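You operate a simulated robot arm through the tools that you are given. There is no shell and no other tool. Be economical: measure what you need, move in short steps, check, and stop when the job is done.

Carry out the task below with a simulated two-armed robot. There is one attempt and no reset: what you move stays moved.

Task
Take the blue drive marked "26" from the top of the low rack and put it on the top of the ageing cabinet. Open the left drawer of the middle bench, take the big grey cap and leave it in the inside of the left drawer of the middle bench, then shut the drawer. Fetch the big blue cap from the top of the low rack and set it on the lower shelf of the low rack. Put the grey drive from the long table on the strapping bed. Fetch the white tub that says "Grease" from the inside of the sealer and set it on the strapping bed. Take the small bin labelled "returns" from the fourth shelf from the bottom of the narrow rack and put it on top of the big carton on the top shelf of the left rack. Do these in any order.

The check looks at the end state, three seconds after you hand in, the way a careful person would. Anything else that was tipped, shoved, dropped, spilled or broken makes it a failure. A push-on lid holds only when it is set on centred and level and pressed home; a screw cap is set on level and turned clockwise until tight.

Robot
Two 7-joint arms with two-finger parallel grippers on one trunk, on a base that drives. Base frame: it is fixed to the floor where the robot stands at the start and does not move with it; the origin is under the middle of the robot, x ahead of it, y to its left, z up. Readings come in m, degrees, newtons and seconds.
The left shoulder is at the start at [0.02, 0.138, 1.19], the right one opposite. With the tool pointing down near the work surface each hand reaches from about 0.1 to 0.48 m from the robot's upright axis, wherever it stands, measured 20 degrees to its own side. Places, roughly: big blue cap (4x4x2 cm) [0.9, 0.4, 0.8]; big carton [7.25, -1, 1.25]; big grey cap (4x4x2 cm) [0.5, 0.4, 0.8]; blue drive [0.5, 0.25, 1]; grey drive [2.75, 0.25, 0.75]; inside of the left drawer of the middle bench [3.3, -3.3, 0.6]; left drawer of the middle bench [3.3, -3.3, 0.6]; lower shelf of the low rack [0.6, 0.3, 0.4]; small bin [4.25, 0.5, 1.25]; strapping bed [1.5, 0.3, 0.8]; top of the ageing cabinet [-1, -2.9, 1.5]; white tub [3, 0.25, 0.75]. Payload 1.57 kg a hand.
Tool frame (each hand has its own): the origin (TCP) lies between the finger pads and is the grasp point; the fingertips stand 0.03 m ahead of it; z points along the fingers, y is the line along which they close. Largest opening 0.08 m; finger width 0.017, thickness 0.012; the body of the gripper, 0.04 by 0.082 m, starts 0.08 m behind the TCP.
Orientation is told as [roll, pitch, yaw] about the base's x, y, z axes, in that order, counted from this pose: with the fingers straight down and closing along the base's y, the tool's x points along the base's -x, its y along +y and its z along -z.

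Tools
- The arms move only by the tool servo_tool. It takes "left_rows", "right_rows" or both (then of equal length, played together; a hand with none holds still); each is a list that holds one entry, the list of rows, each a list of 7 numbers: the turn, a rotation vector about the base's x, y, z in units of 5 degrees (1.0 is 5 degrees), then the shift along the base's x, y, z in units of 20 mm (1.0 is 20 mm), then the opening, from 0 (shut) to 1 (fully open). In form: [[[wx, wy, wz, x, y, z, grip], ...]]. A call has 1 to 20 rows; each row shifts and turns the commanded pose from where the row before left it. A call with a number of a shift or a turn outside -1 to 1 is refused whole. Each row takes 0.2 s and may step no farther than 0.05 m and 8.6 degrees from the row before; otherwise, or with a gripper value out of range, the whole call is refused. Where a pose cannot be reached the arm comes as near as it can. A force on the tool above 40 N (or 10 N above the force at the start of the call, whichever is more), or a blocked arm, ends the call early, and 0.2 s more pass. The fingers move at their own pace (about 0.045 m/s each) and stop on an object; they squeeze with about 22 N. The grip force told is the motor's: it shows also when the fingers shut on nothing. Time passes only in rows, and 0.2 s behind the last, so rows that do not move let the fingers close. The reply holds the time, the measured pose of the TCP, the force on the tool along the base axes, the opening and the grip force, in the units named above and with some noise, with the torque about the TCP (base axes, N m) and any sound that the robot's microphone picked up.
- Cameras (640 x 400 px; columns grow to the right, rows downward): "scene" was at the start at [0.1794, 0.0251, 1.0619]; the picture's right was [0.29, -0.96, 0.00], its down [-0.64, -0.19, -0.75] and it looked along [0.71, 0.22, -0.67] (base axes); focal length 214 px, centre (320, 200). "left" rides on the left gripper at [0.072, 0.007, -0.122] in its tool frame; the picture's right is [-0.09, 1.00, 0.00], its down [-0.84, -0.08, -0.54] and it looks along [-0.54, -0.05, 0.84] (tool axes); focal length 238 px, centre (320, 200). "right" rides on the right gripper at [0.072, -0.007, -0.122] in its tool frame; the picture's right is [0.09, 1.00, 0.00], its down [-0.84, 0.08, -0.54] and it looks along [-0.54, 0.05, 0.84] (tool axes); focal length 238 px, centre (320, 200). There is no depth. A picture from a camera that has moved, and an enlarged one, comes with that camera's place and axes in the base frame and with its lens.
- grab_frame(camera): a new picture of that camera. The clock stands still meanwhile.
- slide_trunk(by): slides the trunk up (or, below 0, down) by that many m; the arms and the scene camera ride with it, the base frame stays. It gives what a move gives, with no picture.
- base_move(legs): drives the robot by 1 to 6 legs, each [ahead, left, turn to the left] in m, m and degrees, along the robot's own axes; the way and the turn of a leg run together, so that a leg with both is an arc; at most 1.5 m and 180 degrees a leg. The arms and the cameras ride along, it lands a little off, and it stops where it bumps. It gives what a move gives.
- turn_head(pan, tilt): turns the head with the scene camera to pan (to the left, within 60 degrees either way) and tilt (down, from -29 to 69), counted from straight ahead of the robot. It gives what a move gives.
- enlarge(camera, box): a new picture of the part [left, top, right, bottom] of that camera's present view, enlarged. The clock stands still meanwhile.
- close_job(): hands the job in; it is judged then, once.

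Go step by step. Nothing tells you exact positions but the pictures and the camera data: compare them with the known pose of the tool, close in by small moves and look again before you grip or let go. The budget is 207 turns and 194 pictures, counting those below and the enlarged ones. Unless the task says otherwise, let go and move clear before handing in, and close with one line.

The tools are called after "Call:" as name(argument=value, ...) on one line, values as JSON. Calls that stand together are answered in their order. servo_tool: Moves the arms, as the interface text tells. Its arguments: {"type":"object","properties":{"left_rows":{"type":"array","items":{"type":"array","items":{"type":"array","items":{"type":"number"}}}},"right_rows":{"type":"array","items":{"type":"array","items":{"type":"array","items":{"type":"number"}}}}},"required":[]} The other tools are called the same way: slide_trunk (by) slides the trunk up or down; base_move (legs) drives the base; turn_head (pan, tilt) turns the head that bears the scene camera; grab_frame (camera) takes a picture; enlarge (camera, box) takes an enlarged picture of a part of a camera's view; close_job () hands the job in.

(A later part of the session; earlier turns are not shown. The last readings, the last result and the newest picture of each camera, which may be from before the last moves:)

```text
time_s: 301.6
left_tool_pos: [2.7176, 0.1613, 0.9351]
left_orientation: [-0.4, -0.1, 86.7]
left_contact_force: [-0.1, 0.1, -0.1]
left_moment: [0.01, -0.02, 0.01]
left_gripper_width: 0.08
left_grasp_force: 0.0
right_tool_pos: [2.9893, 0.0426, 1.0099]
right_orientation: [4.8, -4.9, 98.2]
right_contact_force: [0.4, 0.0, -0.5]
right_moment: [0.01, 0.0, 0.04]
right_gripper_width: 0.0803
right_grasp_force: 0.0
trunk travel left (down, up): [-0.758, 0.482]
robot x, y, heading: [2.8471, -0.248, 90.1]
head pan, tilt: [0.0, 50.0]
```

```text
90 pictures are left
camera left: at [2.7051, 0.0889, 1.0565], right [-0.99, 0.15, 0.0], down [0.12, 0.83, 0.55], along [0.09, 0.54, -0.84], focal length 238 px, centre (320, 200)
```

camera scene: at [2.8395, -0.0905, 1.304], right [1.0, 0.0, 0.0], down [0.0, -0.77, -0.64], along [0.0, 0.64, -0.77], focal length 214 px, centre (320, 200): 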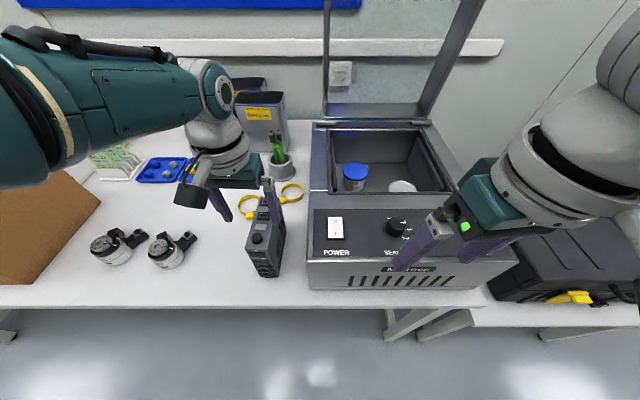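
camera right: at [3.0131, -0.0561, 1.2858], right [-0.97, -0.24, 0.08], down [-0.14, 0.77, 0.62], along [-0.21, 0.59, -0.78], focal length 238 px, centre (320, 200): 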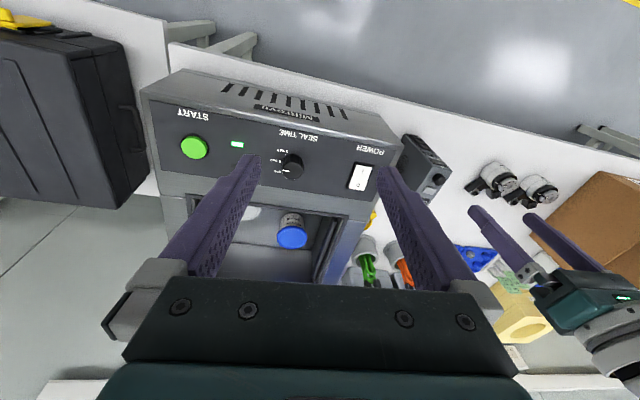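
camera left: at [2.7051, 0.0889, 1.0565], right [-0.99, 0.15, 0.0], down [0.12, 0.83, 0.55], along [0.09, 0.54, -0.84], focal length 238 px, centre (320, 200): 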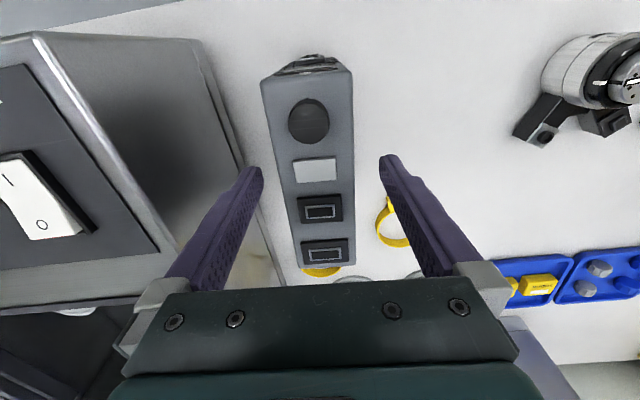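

Clear of the sealer. Lower 4 cm and grip.

Call:
slide_trunk(by=-0.043)

Call:
servo_tool(left_rows=[[[0, 0, 0, 0, 0, 0, 0], [0, 0, 0, 0, 0, 0, 0], [0, 0, 0, 0, 0, 0, 0], [0, 0, 0, 0, 0, 0, 0], [0, 0, 0, 0, 0, 0, 0]]])

Call:
slide_trunk(by=0.25)

Call:
grab_frame(camera="left")

Call:
grab_frame(camera="right")

```text
time_s: 302.4
left_tool_pos: [2.7192, 0.1604, 0.8928]
left_orientation: [-0.4, -0.1, 86.7]
left_contact_force: [0.3, -0.3, -0.2]
left_moment: [0.01, 0.02, 0.0]
left_gripper_width: 0.0799
left_grasp_force: 0.1
right_tool_pos: [2.9902, 0.043, 0.9678]
right_orientation: [4.8, -5.0, 98.1]
right_contact_force: [-0.6, 0.1, 0.4]
right_moment: [0.03, 0.0, -0.01]
right_gripper_width: 0.0801
right_grasp_force: 0.1
trunk travel left (down, up): [-0.715, 0.525]
robot x, y, heading: [2.8468, -0.2484, 90.0]
head pan, tilt: [0.0, 50.0]
```

```text
time_s: 303.6
left_tool_pos: [2.7182, 0.1604, 0.891]
left_orientation: [-0.4, -0.3, 86.6]
left_contact_force: [3.1, -1.1, 2.3]
left_moment: [0.02, 0.01, 0.05]
left_gripper_width: 0.046
left_grasp_force: 22.0
right_tool_pos: [2.9914, 0.0433, 0.9674]
right_orientation: [4.8, -5.1, 98.1]
right_contact_force: [-0.1, 0.4, 0.0]
right_moment: [0.0, -0.01, 0.01]
right_gripper_width: 0.08
right_grasp_force: 0.0
trunk travel left (down, up): [-0.715, 0.525]
robot x, y, heading: [2.8426, -0.2487, 90.1]
head pan, tilt: [0.0, 50.0]
```

```text
time_s: 306.2
left_tool_pos: [2.7178, 0.1602, 1.1406]
left_orientation: [-0.4, -0.1, 86.7]
left_contact_force: [0.1, -0.5, -9.7]
left_moment: [-0.08, 0.01, 0.02]
left_gripper_width: 0.0459
left_grasp_force: 21.9
right_tool_pos: [2.9895, 0.0425, 1.2163]
right_orientation: [4.8, -5.0, 98.0]
right_contact_force: [-0.7, 0.1, 0.7]
right_moment: [0.02, -0.01, -0.01]
right_gripper_width: 0.0801
right_grasp_force: 0.0
trunk travel left (down, up): [-0.965, 0.275]
robot x, y, heading: [2.846, -0.2475, 90.1]
head pan, tilt: [0.0, 50.0]
```

```text
89 pictures are left
camera left: at [2.7052, 0.0882, 1.2631], right [-0.99, 0.15, -0.01], down [0.12, 0.83, 0.54], along [0.09, 0.54, -0.84], focal length 238 px, centre (320, 200)
```

left: 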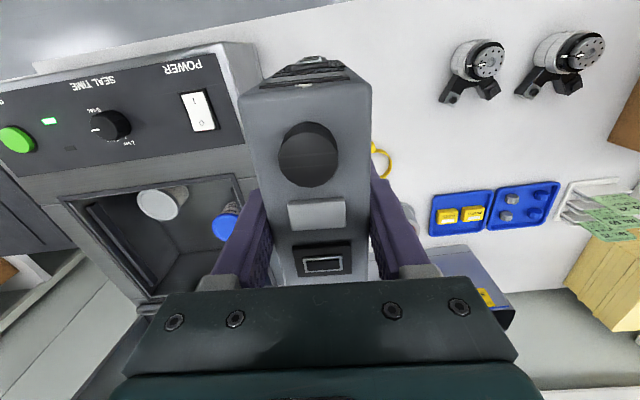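

```text
88 pictures are left
camera right: at [3.0183, -0.0367, 1.3326], right [-0.97, -0.24, 0.08], down [-0.14, 0.77, 0.62], along [-0.21, 0.59, -0.78], focal length 238 px, centre (320, 200)
```

right: 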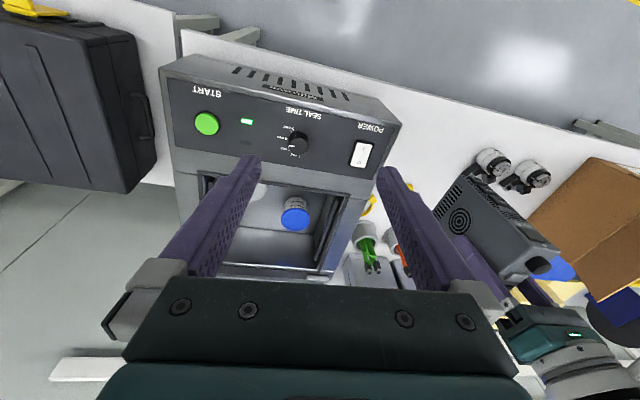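

Grey drive is held. Now read the tub labels in the sealer.

Call:
turn_head(pan=-10, tilt=45)

Call:
enlarge(camera="scene", box=[260, 170, 420, 270])

Call:
enlarge(camera="right", box=[240, 170, 360, 270])

```text
time_s: 306.9
left_tool_pos: [2.7182, 0.1592, 1.1407]
left_orientation: [-0.3, -0.1, 86.7]
left_contact_force: [0.2, -0.4, -9.3]
left_moment: [-0.07, -0.01, 0.04]
left_gripper_width: 0.0459
left_grasp_force: 21.8
right_tool_pos: [2.9902, 0.0425, 1.2167]
right_orientation: [4.8, -5.0, 98.0]
right_contact_force: [-0.5, -0.4, -0.1]
right_moment: [-0.03, 0.02, -0.01]
right_gripper_width: 0.08
right_grasp_force: 0.0
trunk travel left (down, up): [-0.965, 0.275]
robot x, y, heading: [2.8452, -0.2454, 90.2]
head pan, tilt: [-10.0, 45.0]
```

```text
4.00 times, centred on (340, 220) of scene
camera zoom: at [2.8586, -0.068, 1.4577], right [0.98, -0.17, 0.0], down [-0.12, -0.7, -0.71], along [0.12, 0.7, -0.71], focal length 858 px, centre (240, 120)
```

zoom: 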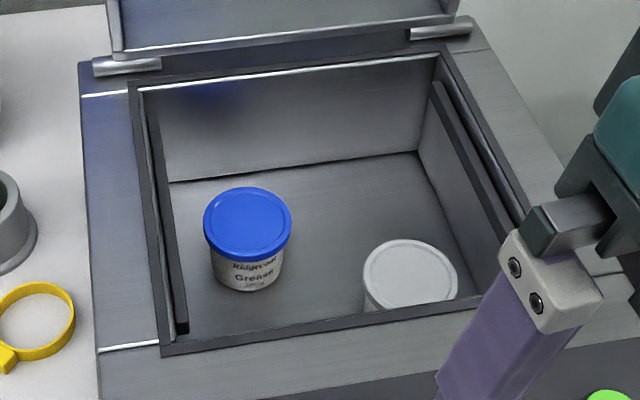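

```text
4.00 times, centred on (300, 220) of right
camera zoom: at [3.0183, -0.0367, 1.3326], right [-0.97, -0.24, 0.08], down [-0.14, 0.77, 0.62], along [-0.21, 0.59, -0.78], focal length 953 px, centre (400, 120)
```

zoom: 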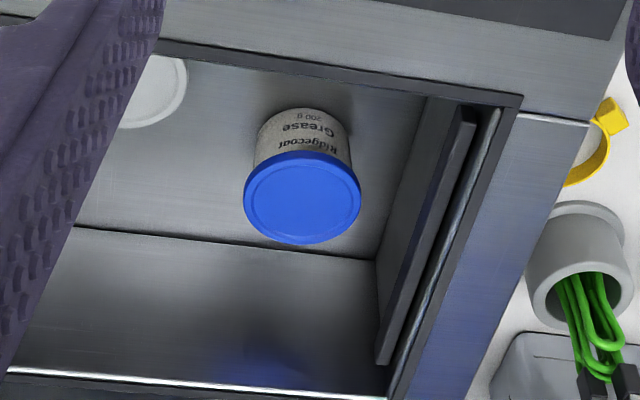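

The blue-lidded tub reads "Ridgecoat Grease 200 g". I'll check the other tub's label while straightening the right hand.

Call:
servo_tool(right_rows=[[[-1, -0.96, -0.8, 0.8, 0, 0, 1], [0, 0, -0.8, 1, 0, 0, 1], [0, 0, 0, 1, 0, 0, 1], [0, 0, 0, 1, 0, 0, 1]]])

Call:
grab_frame(camera="right")

```text
time_s: 307.9
left_tool_pos: [2.7187, 0.1603, 1.1417]
left_orientation: [-0.4, -0.1, 86.7]
left_contact_force: [-0.3, 0.4, -8.8]
left_moment: [-0.04, -0.05, 0.01]
left_gripper_width: 0.0462
left_grasp_force: 22.7
right_tool_pos: [3.0663, 0.0434, 1.2173]
right_orientation: [0.7, 0.5, 90.2]
right_contact_force: [-1.0, -0.4, 0.5]
right_moment: [0.01, -0.02, 0.02]
right_gripper_width: 0.0799
right_grasp_force: 0.1
trunk travel left (down, up): [-0.965, 0.275]
robot x, y, heading: [2.8446, -0.249, 89.8]
head pan, tilt: [-10.0, 45.0]
```

```text
85 pictures are left
camera right: at [3.0744, -0.0284, 1.3414], right [-1.0, -0.1, 0.01], down [-0.08, 0.84, 0.53], along [-0.06, 0.53, -0.84], focal length 238 px, centre (320, 200)
```

right: 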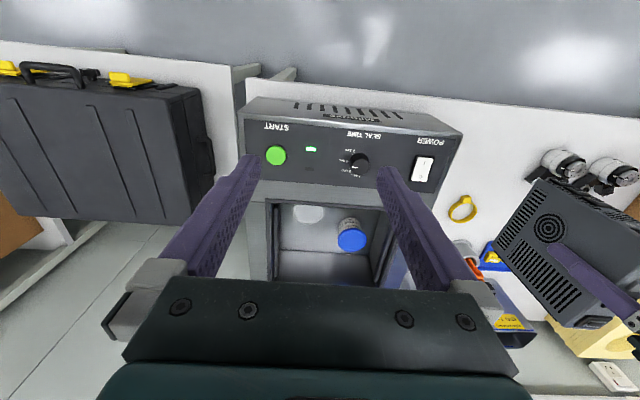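

Call:
enlarge(camera="left", box=[110, 160, 250, 260])

```text
4.00 times, centred on (180, 210) of left
camera zoom: at [2.7052, 0.0882, 1.2631], right [-0.99, 0.15, -0.01], down [0.12, 0.83, 0.54], along [0.09, 0.54, -0.84], focal length 953 px, centre (880, 160)
```

zoom: 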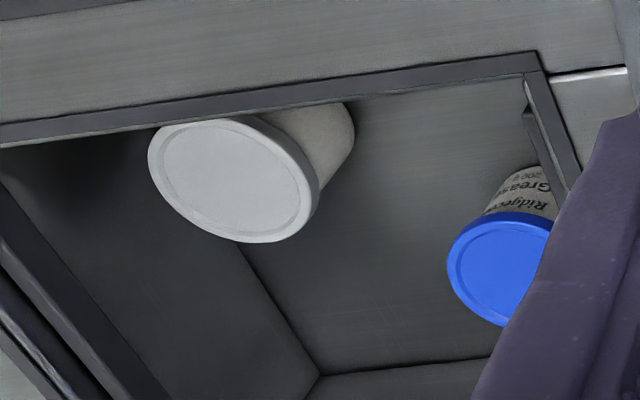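

The other tub shows no such label; the blue-lidded one is "Grease". It's safer to deliver the grey drive first. Back off and move along to the strapping bed.

Call:
base_move(legs=[[-0.35, 0, 0], [0, 1.2, 0]])

Call:
turn_head(pan=5, tilt=40)

Call:
grab_frame(camera="scene")

```text
time_s: 315.9
left_tool_pos: [1.5203, -0.199, 1.1406]
left_orientation: [-0.4, -0.1, 87.0]
left_contact_force: [-0.1, -1.1, -10.2]
left_moment: [-0.04, -0.02, 0.0]
left_gripper_width: 0.046
left_grasp_force: 21.7
right_tool_pos: [1.8679, -0.315, 1.2184]
right_orientation: [0.7, 0.5, 90.6]
right_contact_force: [0.0, 0.1, 0.1]
right_moment: [0.02, 0.01, 0.0]
right_gripper_width: 0.0801
right_grasp_force: 0.0
trunk travel left (down, up): [-0.965, 0.275]
robot x, y, heading: [1.65, -0.6059, 90.6]
head pan, tilt: [-10.0, 45.0]
```

```text
time_s: 316.7
left_tool_pos: [1.5207, -0.1999, 1.1416]
left_orientation: [-0.3, -0.1, 87.1]
left_contact_force: [-0.7, -0.2, -8.8]
left_moment: [-0.1, 0.02, 0.04]
left_gripper_width: 0.0459
left_grasp_force: 21.9
right_tool_pos: [1.8673, -0.3148, 1.2181]
right_orientation: [0.6, 0.5, 90.6]
right_contact_force: [-0.7, -0.4, -0.3]
right_moment: [-0.01, -0.01, 0.02]
right_gripper_width: 0.0801
right_grasp_force: 0.1
trunk travel left (down, up): [-0.965, 0.275]
robot x, y, heading: [1.6513, -0.6056, 90.2]
head pan, tilt: [5.0, 40.0]
```

```text
83 pictures are left
camera scene: at [1.6402, -0.4218, 1.465], right [1.0, 0.09, 0.0], down [0.06, -0.64, -0.77], along [-0.07, 0.76, -0.64], focal length 214 px, centre (320, 200)
```

scene: 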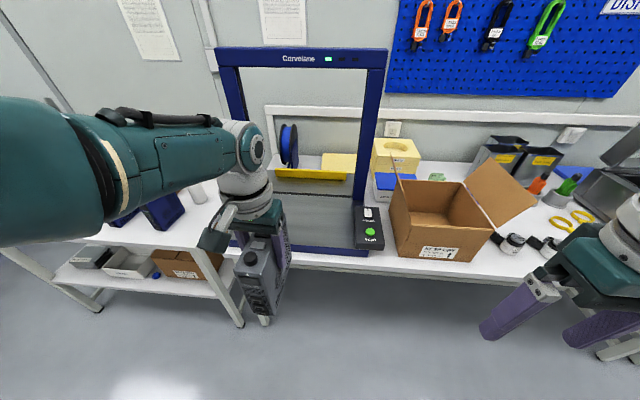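

The strapping bed's clear grey plate lies in front of the arch (x≈1.3–1.7, y≈0.08–0.35). I'll place the drive around (1.45, 0.19). Advance.

Call:
base_move(legs=[[0.39, 0.07, 0]])

Call:
turn_head(pan=10, tilt=50)

Call:
grab_frame(camera="scene")

Call:
grab_frame(camera="left")

```text
time_s: 319.1
left_tool_pos: [1.4483, 0.1906, 1.1416]
left_orientation: [-0.3, -0.1, 86.9]
left_contact_force: [-0.4, 0.0, -8.5]
left_moment: [-0.06, -0.02, -0.01]
left_gripper_width: 0.0461
left_grasp_force: 21.7
right_tool_pos: [1.7957, 0.0761, 1.2168]
right_orientation: [0.5, 0.5, 90.6]
right_contact_force: [-1.1, 0.0, 0.2]
right_moment: [-0.01, 0.01, -0.01]
right_gripper_width: 0.0801
right_grasp_force: 0.0
trunk travel left (down, up): [-0.965, 0.275]
robot x, y, heading: [1.5762, -0.2197, 90.2]
head pan, tilt: [5.0, 40.0]
```

```text
time_s: 319.9
left_tool_pos: [1.4475, 0.1904, 1.1407]
left_orientation: [-0.3, 0.0, 87.0]
left_contact_force: [-0.3, 0.4, -9.5]
left_moment: [-0.05, 0.05, -0.02]
left_gripper_width: 0.0458
left_grasp_force: 21.9
right_tool_pos: [1.7966, 0.0749, 1.218]
right_orientation: [0.7, 0.6, 90.7]
right_contact_force: [-0.1, -0.1, -1.1]
right_moment: [0.01, -0.02, 0.0]
right_gripper_width: 0.0798
right_grasp_force: 0.1
trunk travel left (down, up): [-0.965, 0.275]
robot x, y, heading: [1.5757, -0.2205, 90.2]
head pan, tilt: [10.0, 50.0]
```

```text
82 pictures are left
camera scene: at [1.562, -0.0403, 1.4509], right [0.98, 0.18, 0.0], down [0.14, -0.75, -0.64], along [-0.12, 0.63, -0.77], focal length 214 px, centre (320, 200)
```

scene: 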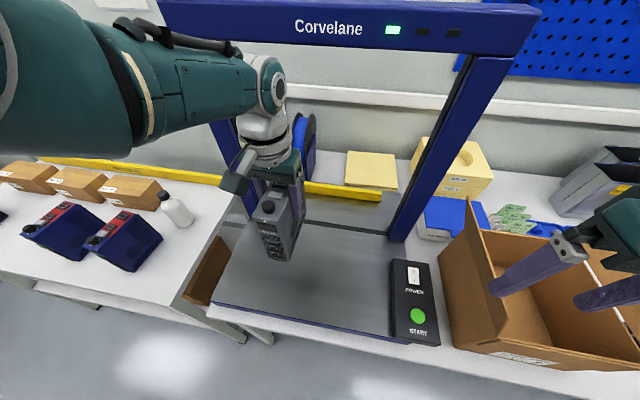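

```text
81 pictures are left
camera left: at [1.435, 0.119, 1.2628], right [-0.99, 0.14, -0.01], down [0.12, 0.83, 0.54], along [0.08, 0.54, -0.84], focal length 238 px, centre (320, 200)
```

left: 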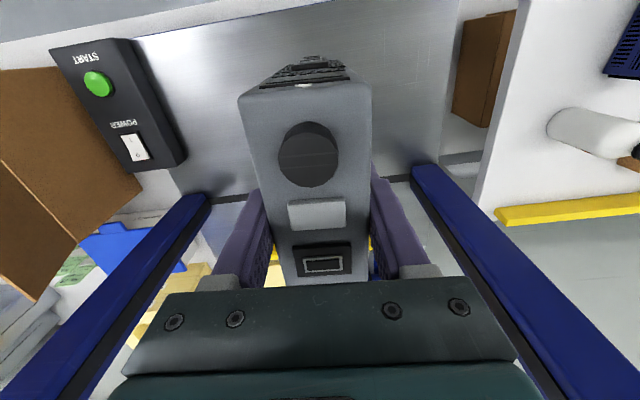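

Plate is clear under the drive. The right hand hovers near the carton, so raise and retract it before lowering the trunk.

Call:
servo_tool(right_rows=[[[0, 0, 0, -0.5, -0.5, 1, 1], [0, 0, 0, -0.5, -0.5, 1, 1], [0, 0, 0, -0.5, -0.5, 1, 1], [0, 0, 0, -0.5, -0.5, 1, 1], [0, 0, 0, -0.5, -0.5, 1, 1], [0, 0, 0, -0.5, -0.5, 1, 1], [0, 0, 0, -0.5, 0, 1, 1], [0, 0, 0, -0.5, 0, 1, 1], [0, 0, 0, -0.5, 0, 1, 1], [0, 0, 0, -0.5, 0, 1, 1], [0, 0, 0, -0.5, 0, 1, 1]]])

Call:
slide_trunk(by=-0.18)

Call:
grab_frame(camera="scene")

```text
time_s: 322.3
left_tool_pos: [1.4471, 0.1916, 1.1402]
left_orientation: [-0.3, 0.0, 86.9]
left_contact_force: [-0.3, -0.4, -8.8]
left_moment: [-0.07, 0.02, -0.03]
left_gripper_width: 0.0459
left_grasp_force: 22.0
right_tool_pos: [1.6889, 0.0111, 1.43]
right_orientation: [-0.3, 1.9, 90.5]
right_contact_force: [0.3, -0.3, 0.7]
right_moment: [0.0, 0.02, 0.0]
right_gripper_width: 0.08
right_grasp_force: 0.0
trunk travel left (down, up): [-0.965, 0.275]
robot x, y, heading: [1.5758, -0.2129, 90.5]
head pan, tilt: [10.0, 50.0]
```

```text
time_s: 324.3
left_tool_pos: [1.4473, 0.1907, 0.9603]
left_orientation: [-0.3, -0.1, 87.1]
left_contact_force: [-0.5, 0.5, -10.0]
left_moment: [-0.05, -0.01, 0.02]
left_gripper_width: 0.046
left_grasp_force: 21.8
right_tool_pos: [1.6859, 0.0121, 1.251]
right_orientation: [-0.2, 1.9, 90.7]
right_contact_force: [-0.1, -0.5, -0.6]
right_moment: [-0.02, 0.03, -0.02]
right_gripper_width: 0.0799
right_grasp_force: 0.0
trunk travel left (down, up): [-0.785, 0.455]
robot x, y, heading: [1.5754, -0.2158, 90.3]
head pan, tilt: [10.0, 50.0]
```

```text
80 pictures are left
camera scene: at [1.562, -0.0404, 1.2709], right [0.98, 0.18, 0.0], down [0.14, -0.75, -0.64], along [-0.12, 0.63, -0.77], focal length 214 px, centre (320, 200)
```

scene: 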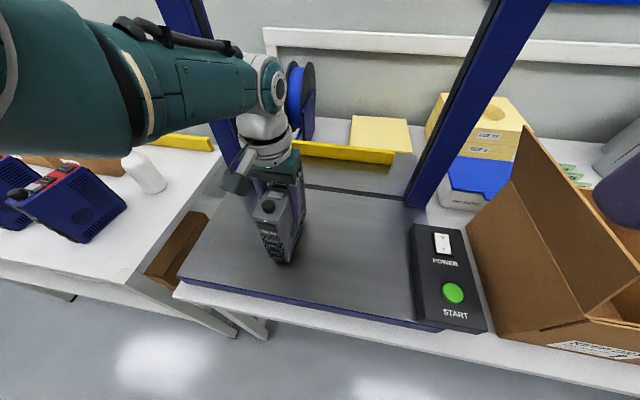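

Lower gently until the drive touches the plate.

Call:
servo_tool(left_rows=[[[0, 0, 0, 0, 0, -0.5, 0], [0, 0, 0, 0, 0, -0.5, 0], [0, 0, 0, 0, 0, -0.2, 0], [0, 0, 0, 0, 0, -0.2, 0], [0, 0, 0, 0, 0, -0.2, 0], [0, 0, 0, 0, 0, -0.2, 0], [0, 0, 0, 0, 0, -0.15, 0], [0, 0, 0, 0, 0, -0.15, 0], [0, 0, 0, 0, 0, -0.15, 0], [0, 0, 0, 0, 0, -0.15, 0], [0, 0, 0, 0, 0, -0.15, 0], [0, 0, 0, 0, 0, -0.15, 0]]])

Call:
enlarge(camera="scene", box=[200, 150, 360, 310])

```text
time_s: 326.9
left_tool_pos: [1.4436, 0.1721, 0.9261]
left_orientation: [-0.4, -0.2, 87.2]
left_contact_force: [2.7, 6.0, 15.2]
left_moment: [0.21, 0.25, -0.05]
left_gripper_width: 0.0457
left_grasp_force: 22.2
left hand out of reach, approached as far as the arm can: row 1, 2, 4, 5, 7, 9, 11
right_tool_pos: [1.6876, 0.0131, 1.2506]
right_orientation: [-0.3, 1.9, 90.7]
right_contact_force: [-0.4, 0.7, -0.3]
right_moment: [-0.02, 0.02, 0.01]
right_gripper_width: 0.0804
right_grasp_force: 0.0
trunk travel left (down, up): [-0.785, 0.455]
robot x, y, heading: [1.5768, -0.2167, 90.5]
head pan, tilt: [10.0, 50.0]
```

```text
2.50 times, centred on (280, 230) of scene
camera zoom: at [1.5619, -0.0385, 1.2714], right [0.98, 0.18, 0.0], down [0.14, -0.75, -0.64], along [-0.12, 0.63, -0.76], focal length 536 px, centre (420, 125)
```

zoom: 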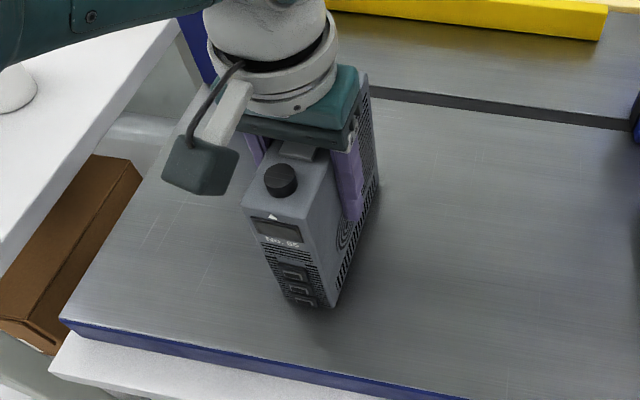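

Contact at TCP z≈0.926. Release and rise.

Call:
servo_tool(left_rows=[[[0, 0, 0, 0, 0, 0, 0.3], [0, 0, 0, 0, 0, 0, 1], [0, 0, 0, 0, 0, 0, 1], [0, 0, 0, 0, 0, 0, 1], [0, 0, 0, 0, 0, 0, 1]]])

Call:
slide_trunk(by=0.2)

Call:
base_move(legs=[[-0.35, 0, 0]])

Call:
grab_frame(camera="scene")

```text
time_s: 328.1
left_tool_pos: [1.4428, 0.1689, 0.9247]
left_orientation: [-0.3, -0.1, 87.0]
left_contact_force: [-0.3, 0.4, 0.7]
left_moment: [0.03, -0.01, 0.0]
left_gripper_width: 0.0799
left_grasp_force: 0.1
right_tool_pos: [1.689, 0.0127, 1.2509]
right_orientation: [-0.3, 2.0, 90.7]
right_contact_force: [0.7, 0.4, -0.6]
right_moment: [0.0, 0.01, 0.0]
right_gripper_width: 0.0799
right_grasp_force: 0.1
trunk travel left (down, up): [-0.785, 0.455]
robot x, y, heading: [1.5764, -0.2183, 90.4]
head pan, tilt: [10.0, 50.0]
```

```text
time_s: 330.2
left_tool_pos: [1.4432, 0.1687, 1.1245]
left_orientation: [-0.4, 0.0, 87.0]
left_contact_force: [-0.5, -1.0, -0.4]
left_moment: [-0.03, 0.0, 0.05]
left_gripper_width: 0.08
left_grasp_force: 0.0
right_tool_pos: [1.6875, 0.013, 1.4505]
right_orientation: [-0.3, 2.0, 90.8]
right_contact_force: [0.2, -0.9, 0.9]
right_moment: [-0.02, 0.01, 0.0]
right_gripper_width: 0.0803
right_grasp_force: 0.0
trunk travel left (down, up): [-0.985, 0.255]
robot x, y, heading: [1.5757, -0.2181, 90.7]
head pan, tilt: [10.0, 50.0]
```

```text
time_s: 332.5
left_tool_pos: [1.4447, -0.1784, 1.1254]
left_orientation: [-0.4, -0.1, 86.8]
left_contact_force: [-0.3, 0.3, 0.1]
left_moment: [-0.03, 0.01, 0.04]
left_gripper_width: 0.08
left_grasp_force: 0.0
right_tool_pos: [1.6905, -0.3344, 1.4509]
right_orientation: [-0.2, 2.0, 90.5]
right_contact_force: [1.1, -0.8, 0.3]
right_moment: [0.0, -0.01, 0.04]
right_gripper_width: 0.0797
right_grasp_force: 0.3
trunk travel left (down, up): [-0.985, 0.255]
robot x, y, heading: [1.5802, -0.5611, 90.4]
head pan, tilt: [10.0, 50.0]
```

```text
78 pictures are left
camera scene: at [1.564, -0.3871, 1.471], right [0.98, 0.18, 0.0], down [0.14, -0.75, -0.64], along [-0.11, 0.63, -0.77], focal length 214 px, centre (320, 200)
```

scene: 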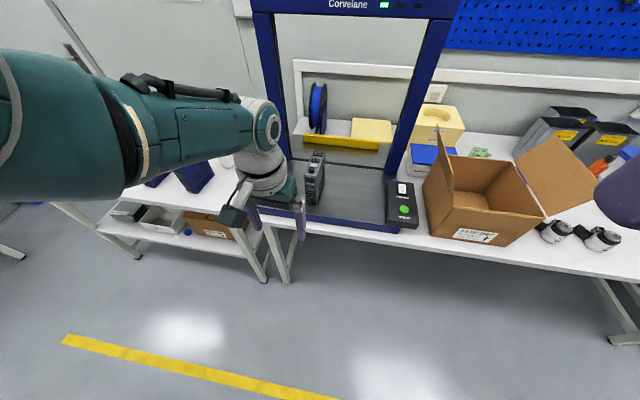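

The grey drive stands on the bed. Prepare for the tub: retract the left hand up and back, and yaw the right hand −90° so it closes along y.

Call:
servo_tool(left_rows=[[[0, 0, 0, 0, -1, 1, 1], [0, 0, 0, 0, -1, 1, 1], [0, 0, 0, 0, -1, 1, 1], [0, 0, 0, 0, -1, 1, 1], [0, 0, 0, 0, -1, 1, 1], [0, 0, 0, 0, -1, 1, 1], [0, 0, 0, 0, -1, 1, 1], [0, 0, 0, 0, 0, 1, 1], [0, 0, 0, 0, 0, 1, 1], [0, 0, 0, 0, 0, 1, 1], [0, 0, 0, 0, 0, 0, 1], [0, 0, 0, 0, 0, 0, 1], [0, 0, 0, 0, 0, 0, 1], [0, 0, 0, 0, 0, 0, 1], [0, 0, 0, 0, 0, 0, 1], [0, 0, 0, 0, 0, 0, 1], [0, 0, 0, 0, 0, 0, 1], [0, 0, 0, 0, 0, 0, 1]]], right_rows=[[[0, 0, -1, 0, 0.5, -0.6, 1], [0, 0, -1, 0, 0.5, -0.6, 1], [0, 0, -1, 0, 0.5, -0.6, 1], [0, 0, -1, 0, 0.5, -0.6, 1], [0, 0, -1, 0, 0.5, -0.6, 1], [0, 0, -1, 0, 0.5, -0.6, 1], [0, 0, -1, 0, 0.5, -0.6, 1], [0, 0, -1, 0, 0.5, -0.6, 1], [0, 0, -1, 0, 0.5, -0.6, 1], [0, 0, -1, 0, 0.5, -0.6, 1], [0, 0, -1, 0, 0.5, -0.6, 1], [0, 0, -1, 0, 0.5, -0.6, 1], [0, 0, -1, 0, 0.5, -0.6, 1], [0, 0, -1, 0, 0.5, -0.6, 1], [0, 0, -1, 0, 0.5, -0.6, 1], [0, 0, -1, 0, 0.5, -0.6, 1], [0, 0, -1, 0, 0.5, -0.6, 1], [0, 0, -1, 0, 0.5, -0.6, 1]]])

Call:
base_move(legs=[[0, -1.24, 0], [0.3, 0, 0]])

Call:
turn_head(pan=-5, tilt=55)

Call:
grab_frame(camera="scene")

Call:
grab_frame(camera="right")

```text
time_s: 336.5
left_tool_pos: [1.3982, -0.3147, 1.2483]
left_orientation: [7.5, 0.3, 86.7]
left_contact_force: [0.1, -0.2, -0.4]
left_moment: [0.0, 0.01, 0.03]
left_gripper_width: 0.08
left_grasp_force: 0.0
left hand out of reach, approached as far as the arm can: row 7, 8, 9, 10
right_tool_pos: [1.6902, -0.1552, 1.2352]
right_orientation: [-0.4, 2.0, 0.4]
right_contact_force: [0.6, -0.4, -0.8]
right_moment: [0.0, 0.02, -0.04]
right_gripper_width: 0.0801
right_grasp_force: 0.1
trunk travel left (down, up): [-0.985, 0.255]
robot x, y, heading: [1.5784, -0.5648, 90.3]
head pan, tilt: [10.0, 50.0]
stopped in row 18 (left hand): the arm was blocked; the commanded pose is now the measured one
```

```text
time_s: 344.4
left_tool_pos: [2.641, -0.0145, 1.2481]
left_orientation: [7.3, 0.2, 86.6]
left_contact_force: [0.4, 0.1, 0.0]
left_moment: [-0.01, 0.03, 0.01]
left_gripper_width: 0.08
left_grasp_force: 0.1
right_tool_pos: [2.9322, 0.1461, 1.2343]
right_orientation: [-0.2, 1.9, 0.3]
right_contact_force: [0.4, 0.4, 0.0]
right_moment: [0.0, 0.0, -0.02]
right_gripper_width: 0.0803
right_grasp_force: 0.0
trunk travel left (down, up): [-0.985, 0.255]
robot x, y, heading: [2.8219, -0.2635, 90.1]
head pan, tilt: [10.0, 50.0]
```

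```text
time_s: 345.2
left_tool_pos: [2.6396, -0.0151, 1.2486]
left_orientation: [7.6, 0.4, 86.6]
left_contact_force: [-0.1, -0.1, 0.4]
left_moment: [-0.01, 0.02, -0.03]
left_gripper_width: 0.0801
left_grasp_force: 0.1
right_tool_pos: [2.9331, 0.1463, 1.2339]
right_orientation: [-0.1, 2.0, 0.4]
right_contact_force: [-0.8, 0.4, -0.6]
right_moment: [-0.04, 0.0, 0.03]
right_gripper_width: 0.0801
right_grasp_force: 0.0
trunk travel left (down, up): [-0.985, 0.255]
robot x, y, heading: [2.8261, -0.2648, 90.0]
head pan, tilt: [-5.0, 55.0]
```

```text
77 pictures are left
camera scene: at [2.826, -0.0903, 1.4645], right [1.0, -0.08, 0.0], down [-0.07, -0.82, -0.57], along [0.05, 0.57, -0.82], focal length 214 px, centre (320, 200)
```

scene: 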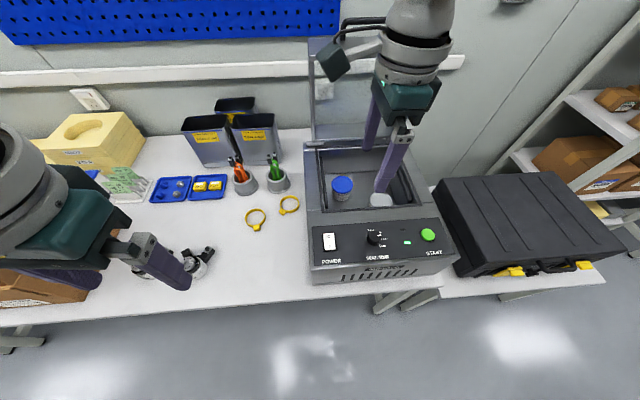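

```text
76 pictures are left
camera right: at [2.8654, 0.1394, 1.3607], right [-0.1, 1.0, 0.0], down [0.85, 0.08, 0.51], along [0.51, 0.05, -0.86], focal length 238 px, centre (320, 200)
```

right: 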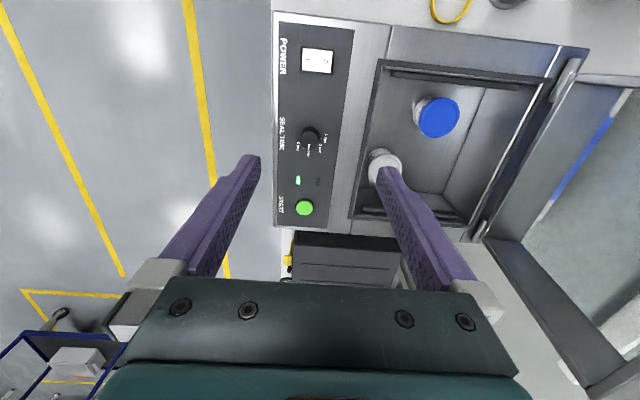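

Lid centre now at about (2.943, 0.381, 0.877). Measure its diameter closely.

Call:
enlarge(camera="right", box=[350, 50, 510, 210])

```text
2.50 times, centred on (430, 130) of right
camera zoom: at [2.8654, 0.1394, 1.3607], right [-0.1, 1.0, 0.0], down [0.85, 0.08, 0.51], along [0.51, 0.05, -0.86], focal length 596 px, centre (45, 375)
```

zoom: 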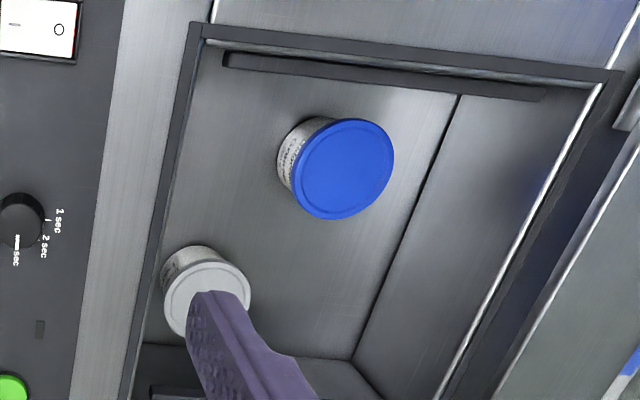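

The lid (~76 mm) nearly fills the 80 mm opening, so I'll come in tilted 40° from the +x side, gripping the narrower body beneath the lid. Tilt the right hand first.

Call:
servo_tool(right_rows=[[[0, 1, 0, 0.5, 0, 0, 1], [0, 1, 0, 0.5, 0, 0, 1], [0, 1, 0, 0.5, 0, 0, 1], [0, 1, 0, 0.5, 0, 0, 1], [0, 1, 0, 0.5, 0, 0, 1], [0, 1, 0, 0.5, 0, 0, 1], [0, 1, 0, 0.5, 0, 0, 1], [0, 0.6, 0, 0.5, 0, 0, 1]]])

Call:
base_move(legs=[[0.2, 0, 0]])

Call:
grab_frame(camera="scene")

Call:
grab_frame(camera="right")

```text
time_s: 347.0
left_tool_pos: [2.6402, -0.015, 1.2481]
left_orientation: [7.7, 0.3, 86.5]
left_contact_force: [-0.7, 0.1, -0.1]
left_moment: [-0.03, 0.03, -0.02]
left_gripper_width: 0.08
left_grasp_force: 0.1
right_tool_pos: [3.0129, 0.1456, 1.2344]
right_orientation: [0.1, 40.1, 0.6]
right_contact_force: [0.6, -0.1, 0.0]
right_moment: [-0.01, 0.0, 0.0]
right_gripper_width: 0.0798
right_grasp_force: 0.0
trunk travel left (down, up): [-0.985, 0.255]
robot x, y, heading: [2.8221, -0.2646, 90.3]
head pan, tilt: [-5.0, 55.0]
```

```text
time_s: 348.6
left_tool_pos: [2.6402, 0.1858, 1.2485]
left_orientation: [7.6, 0.3, 86.6]
left_contact_force: [0.6, -0.1, 0.5]
left_moment: [-0.03, 0.0, 0.0]
left_gripper_width: 0.0801
left_grasp_force: 0.1
right_tool_pos: [3.0132, 0.3443, 1.2342]
right_orientation: [0.0, 39.8, 0.4]
right_contact_force: [-0.6, -0.3, -0.2]
right_moment: [0.03, -0.03, 0.01]
right_gripper_width: 0.0798
right_grasp_force: 0.0
trunk travel left (down, up): [-0.985, 0.255]
robot x, y, heading: [2.8214, -0.0602, 90.2]
head pan, tilt: [-5.0, 55.0]
```

```text
74 pictures are left
camera scene: at [2.8256, 0.1094, 1.4645], right [1.0, -0.08, 0.0], down [-0.07, -0.82, -0.57], along [0.05, 0.57, -0.82], focal length 214 px, centre (320, 200)
```

scene: 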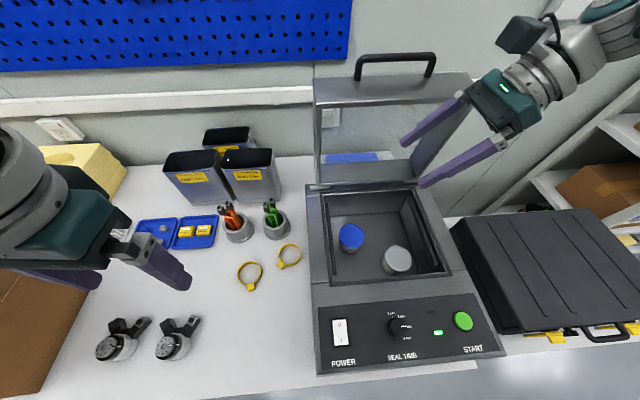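

```text
73 pictures are left
camera right: at [3.036, 0.3385, 1.3755], right [-0.08, 1.0, 0.06], down [0.99, 0.08, -0.12], along [-0.13, 0.05, -0.99], focal length 238 px, centre (320, 200)
```

right: 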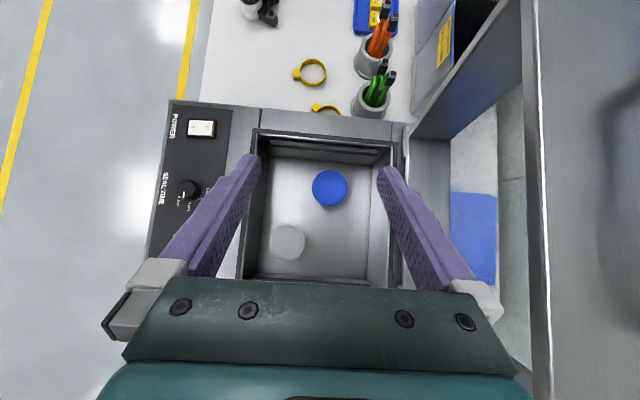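

Top-down view confirms the lid at (2.943, 0.383), ~75 mm. Lower the trunk 0.28 and shift +4 cm in y.

Call:
slide_trunk(by=-0.28)

Call:
servo_tool(right_rows=[[[0, 0, 0, 0.2, 1, 0, 1], [0, 0, 0, 0, 0.95, 0, 1]]])

Call:
grab_frame(camera="right")

Call:
grab_frame(camera="scene")

```text
time_s: 351.4
left_tool_pos: [2.6398, 0.1852, 0.9671]
left_orientation: [7.7, 0.3, 86.6]
left_contact_force: [0.4, -0.2, -0.6]
left_moment: [-0.02, 0.0, 0.0]
left_gripper_width: 0.0801
left_grasp_force: 0.1
right_tool_pos: [3.0124, 0.3443, 0.9547]
right_orientation: [0.0, 39.8, 0.5]
right_contact_force: [-0.8, -0.1, -0.4]
right_moment: [0.02, -0.02, 0.0]
right_gripper_width: 0.0799
right_grasp_force: 0.0
trunk travel left (down, up): [-0.705, 0.535]
robot x, y, heading: [2.8205, -0.0608, 90.1]
head pan, tilt: [-5.0, 55.0]
```

```text
time_s: 352.0
left_tool_pos: [2.6387, 0.1843, 0.9674]
left_orientation: [7.7, 0.3, 86.6]
left_contact_force: [-0.3, -0.4, -0.1]
left_moment: [0.0, -0.04, 0.01]
left_gripper_width: 0.0799
left_grasp_force: 0.1
right_tool_pos: [3.0121, 0.3453, 0.9542]
right_orientation: [0.0, 39.9, 0.4]
right_contact_force: [-0.7, -0.5, -0.1]
right_moment: [-0.01, -0.01, 0.0]
right_gripper_width: 0.0801
right_grasp_force: 0.0
right hand out of reach, approached as far as the arm can: row 1, 2
trunk travel left (down, up): [-0.705, 0.535]
robot x, y, heading: [2.8172, -0.0616, 90.3]
head pan, tilt: [-5.0, 55.0]
```

```text
72 pictures are left
camera right: at [3.036, 0.3386, 1.0956], right [-0.08, 1.0, 0.06], down [0.99, 0.08, -0.12], along [-0.13, 0.05, -0.99], focal length 238 px, centre (320, 200)
```

right: 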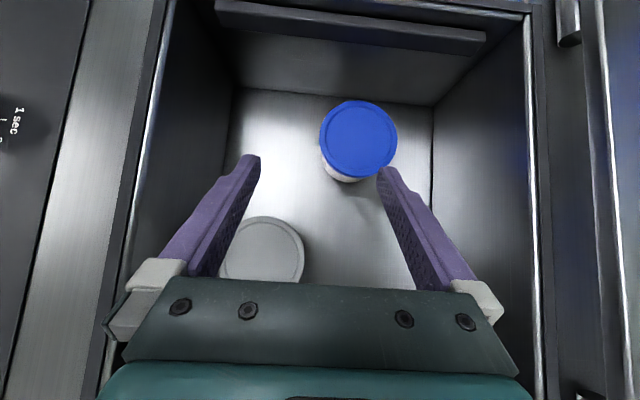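

```text
71 pictures are left
camera scene: at [2.8256, 0.1095, 1.1845], right [1.0, -0.08, 0.0], down [-0.07, -0.82, -0.57], along [0.05, 0.57, -0.82], focal length 214 px, centre (320, 200)
```

scene: 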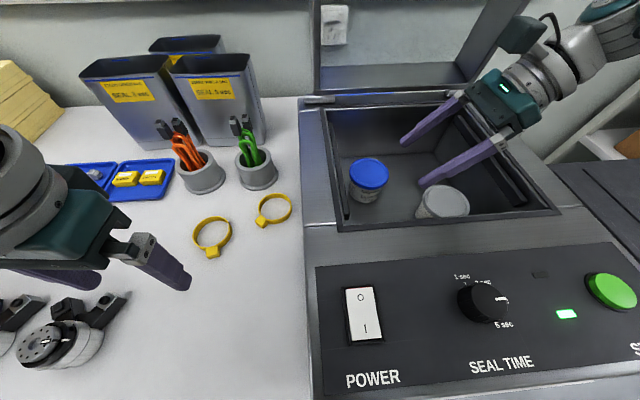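

Tub centre (2.943, 0.383). Nudge base ahead 3.8 cm, shift x +2.8 cm, then come in along the tilted axis halfway.

Call:
base_move(legs=[[0.038, 0, 0]])

Call:
servo_tool(right_rows=[[[0, 0, 0, 0.7, 0, 0, 1], [0, 0, 0, 0.7, 0, 0, 1], [0, 0, 0, -0.64, 0, -0.77, 1], [0, 0, 0, -0.64, 0, -0.77, 1], [0, 0, 0, -0.64, 0, -0.77, 1]]])

Call:
grab_frame(camera="right")

Call:
enlarge(camera="scene", box=[300, 100, 560, 260])

```text
time_s: 352.9
left_tool_pos: [2.6396, 0.2226, 0.9673]
left_orientation: [7.7, 0.3, 86.5]
left_contact_force: [0.3, -0.3, -0.4]
left_moment: [0.04, -0.03, 0.0]
left_gripper_width: 0.0799
left_grasp_force: 0.1
right_tool_pos: [3.0131, 0.3835, 0.9529]
right_orientation: [0.0, 40.0, 0.4]
right_contact_force: [0.4, 0.0, -0.5]
right_moment: [0.0, -0.01, 0.0]
right_gripper_width: 0.08
right_grasp_force: 0.1
trunk travel left (down, up): [-0.705, 0.535]
robot x, y, heading: [2.8218, -0.0245, 90.4]
head pan, tilt: [-5.0, 55.0]
```

```text
time_s: 354.1
left_tool_pos: [2.6382, 0.2229, 0.9668]
left_orientation: [7.7, 0.2, 86.5]
left_contact_force: [-0.7, -0.5, 0.9]
left_moment: [0.0, -0.02, -0.01]
left_gripper_width: 0.0801
left_grasp_force: 0.1
right_tool_pos: [2.9939, 0.3649, 0.9175]
right_orientation: [0.0, 39.9, 0.4]
right_contact_force: [0.3, -0.3, -0.7]
right_moment: [0.03, 0.02, 0.01]
right_gripper_width: 0.0798
right_grasp_force: 0.2
right hand out of reach, approached as far as the arm can: row 1, 2, 3, 4, 5
trunk travel left (down, up): [-0.705, 0.535]
robot x, y, heading: [2.8208, -0.0259, 90.3]
head pan, tilt: [-5.0, 55.0]
```

```text
70 pictures are left
camera right: at [3.0164, 0.3576, 1.0589], right [-0.08, 1.0, 0.06], down [0.99, 0.08, -0.12], along [-0.13, 0.05, -0.99], focal length 238 px, centre (320, 200)
```

right: 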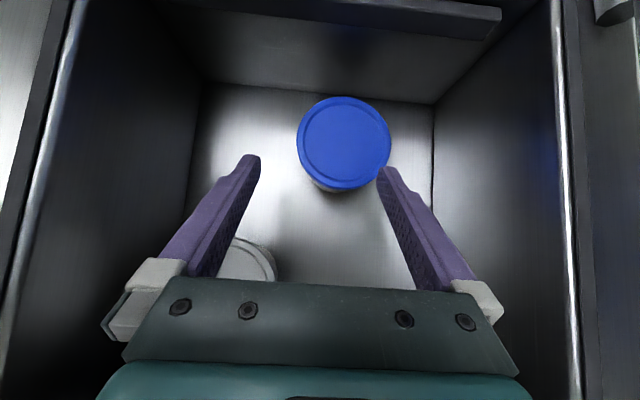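

```text
2.46 times, centred on (430, 180) of scene
camera zoom: at [2.8254, 0.1471, 1.1845], right [1.0, -0.08, 0.0], down [-0.07, -0.82, -0.57], along [0.05, 0.57, -0.82], focal length 528 px, centre (49, 249)
```

zoom: 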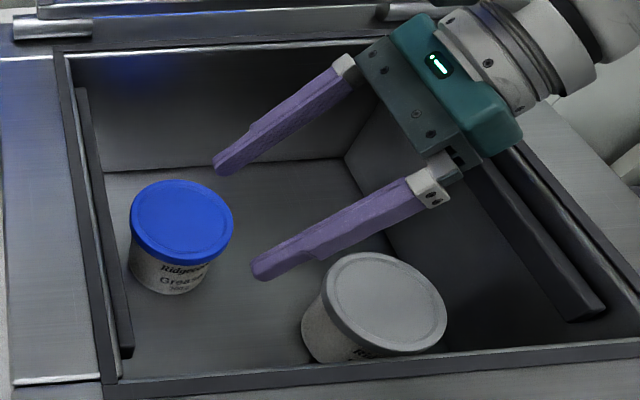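

The other tub also has a label edge visible. Let me zoom in to read it.

Call:
enlarge(camera="scene", box=[415, 215, 475, 255])

Call:
enlarge(camera="right", box=[200, 225, 300, 290])

```text
10.00 times, centred on (445, 235) of scene
camera zoom: at [2.8254, 0.1471, 1.1845], right [1.0, -0.08, 0.0], down [-0.07, -0.82, -0.57], along [0.05, 0.57, -0.82], focal length 2145 px, centre (-930, -150)
```

zoom: 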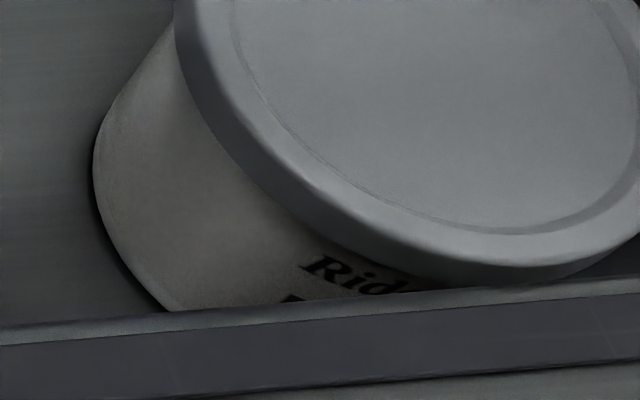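

```text
6.15 times, centred on (250, 258) of right
camera zoom: at [3.0164, 0.3576, 1.0589], right [-0.08, 1.0, 0.06], down [0.99, 0.08, -0.12], along [-0.13, 0.05, -0.99], focal length 1467 px, centre (751, -154)
```

zoom: 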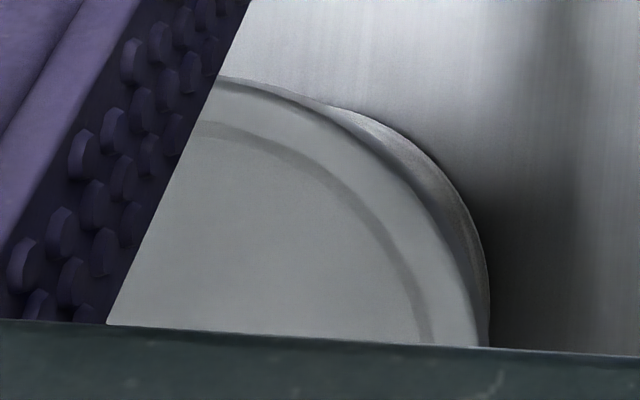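

The other tub's second line is hidden; I'll raise the trunk and look down more steeply to be sure.

Call:
slide_trunk(by=0.16)

Call:
turn_head(pan=-30, tilt=60)

Call:
grab_frame(camera="scene")

```text
time_s: 355.9
left_tool_pos: [2.6383, 0.2226, 1.1274]
left_orientation: [7.8, 0.2, 86.6]
left_contact_force: [-0.9, -0.7, -0.7]
left_moment: [-0.01, 0.0, -0.02]
left_gripper_width: 0.0799
left_grasp_force: 0.1
right_tool_pos: [2.9935, 0.3644, 1.0778]
right_orientation: [0.0, 39.9, 0.4]
right_contact_force: [0.4, 0.7, 0.1]
right_moment: [-0.02, -0.01, -0.01]
right_gripper_width: 0.0796
right_grasp_force: 0.1
trunk travel left (down, up): [-0.865, 0.375]
robot x, y, heading: [2.8187, -0.0238, 90.1]
head pan, tilt: [-5.0, 55.0]
```

```text
time_s: 356.8
left_tool_pos: [2.6382, 0.2224, 1.128]
left_orientation: [7.7, 0.2, 86.5]
left_contact_force: [-0.8, 0.0, -0.3]
left_moment: [0.01, 0.01, 0.0]
left_gripper_width: 0.08
left_grasp_force: 0.0
right_tool_pos: [2.9936, 0.364, 1.0781]
right_orientation: [0.1, 39.9, 0.3]
right_contact_force: [0.1, -0.7, 0.0]
right_moment: [0.03, 0.0, 0.01]
right_gripper_width: 0.0802
right_grasp_force: 0.1
trunk travel left (down, up): [-0.865, 0.375]
robot x, y, heading: [2.8178, -0.0262, 90.1]
head pan, tilt: [-30.0, 60.0]
```

```text
66 pictures are left
camera scene: at [2.8525, 0.1331, 1.3384], right [0.87, -0.5, 0.0], down [-0.43, -0.75, -0.5], along [0.25, 0.43, -0.87], focal length 214 px, centre (320, 200)
```

scene: 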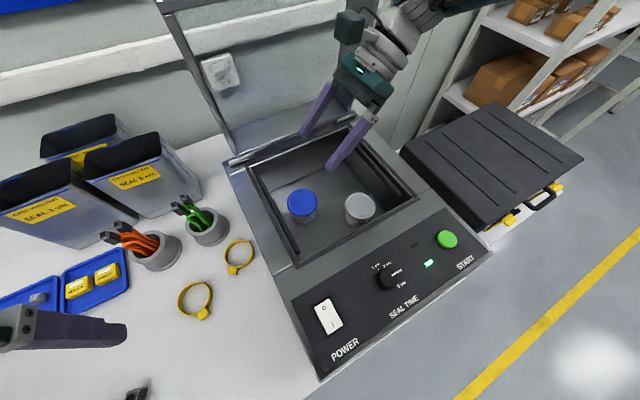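

Call:
enlarge(camera="scene", box=[335, 185, 395, 240])

```text
7.27 times, centred on (365, 212) of scene
camera zoom: at [2.8525, 0.1331, 1.3384], right [0.87, -0.5, 0.0], down [-0.43, -0.75, -0.5], along [0.25, 0.43, -0.87], focal length 1560 px, centre (-7, 109)
```

zoom: 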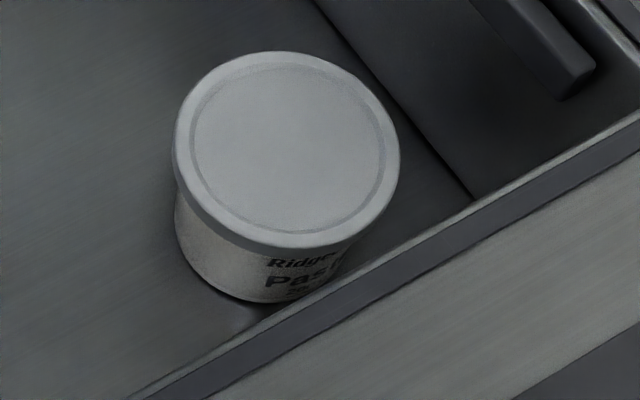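

It's "Paste", so the blue-lidded tub is right. Reposition the base nearer (4 cm ahead, 5 cm right), lower again, and align with the approach axis.

Call:
base_move(legs=[[0.04, -0.05, 0]])

Call:
slide_trunk(by=-0.15)

Call:
grab_frame(camera="right")

```text
time_s: 357.8
left_tool_pos: [2.6886, 0.2628, 1.1281]
left_orientation: [7.7, 0.2, 86.7]
left_contact_force: [0.2, -0.7, -1.0]
left_moment: [0.02, 0.0, -0.01]
left_gripper_width: 0.08
left_grasp_force: 0.1
right_tool_pos: [3.0427, 0.4034, 1.0777]
right_orientation: [-0.1, 39.8, 0.4]
right_contact_force: [-0.1, -0.7, 0.8]
right_moment: [-0.01, 0.01, -0.02]
right_gripper_width: 0.0802
right_grasp_force: 0.1
trunk travel left (down, up): [-0.865, 0.375]
robot x, y, heading: [2.8702, 0.0157, 90.3]
head pan, tilt: [-30.0, 60.0]
```

```text
time_s: 359.5
left_tool_pos: [2.6875, 0.263, 0.9773]
left_orientation: [7.7, 0.4, 86.5]
left_contact_force: [0.5, 0.5, -0.3]
left_moment: [-0.01, -0.02, 0.03]
left_gripper_width: 0.0799
left_grasp_force: 0.0
right_tool_pos: [3.0427, 0.4051, 0.9264]
right_orientation: [0.0, 40.0, 0.4]
right_contact_force: [0.5, 0.5, -0.3]
right_moment: [-0.01, 0.0, 0.0]
right_gripper_width: 0.08
right_grasp_force: 0.1
trunk travel left (down, up): [-0.715, 0.525]
robot x, y, heading: [2.8677, 0.0159, 90.0]
head pan, tilt: [-30.0, 60.0]
```

```text
64 pictures are left
camera right: at [3.066, 0.3976, 1.0691], right [-0.08, 1.0, 0.06], down [0.99, 0.08, -0.12], along [-0.13, 0.05, -0.99], focal length 238 px, centre (320, 200)
```

right: 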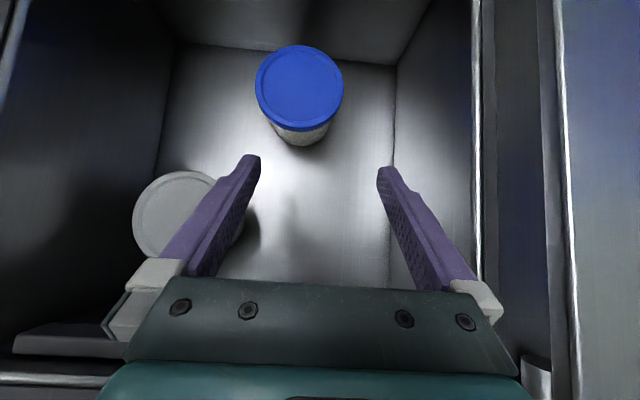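

Align y and start down the axis.

Call:
servo_tool(right_rows=[[[0, 0, 0, -0.6, -0.58, 0, 1], [0, 0, 0, -0.58, -0.58, 0, 1], [0, 0, 0, -0.64, 0, -0.77, 1], [0, 0, 0, -0.64, 0, -0.77, 1]]])

Call:
grab_frame(camera="right")

```text
time_s: 360.5
left_tool_pos: [2.6877, 0.2613, 0.9773]
left_orientation: [7.9, 0.4, 86.6]
left_contact_force: [-0.3, -0.1, -0.4]
left_moment: [0.01, 0.03, 0.02]
left_gripper_width: 0.0798
left_grasp_force: 0.0
right_tool_pos: [2.9936, 0.3798, 0.8973]
right_orientation: [-0.1, 40.0, 0.4]
right_contact_force: [-0.3, 0.4, -0.7]
right_moment: [0.01, 0.01, 0.0]
right_gripper_width: 0.0803
right_grasp_force: 0.2
trunk travel left (down, up): [-0.715, 0.525]
robot x, y, heading: [2.8686, 0.0162, 90.5]
head pan, tilt: [-30.0, 60.0]
```

```text
63 pictures are left
camera right: at [3.0164, 0.374, 1.0379], right [-0.08, 1.0, 0.06], down [0.99, 0.08, -0.12], along [-0.13, 0.05, -0.99], focal length 238 px, centre (320, 200)
```

right: 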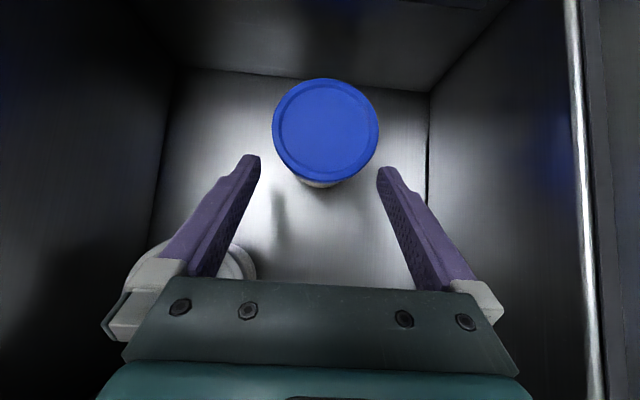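

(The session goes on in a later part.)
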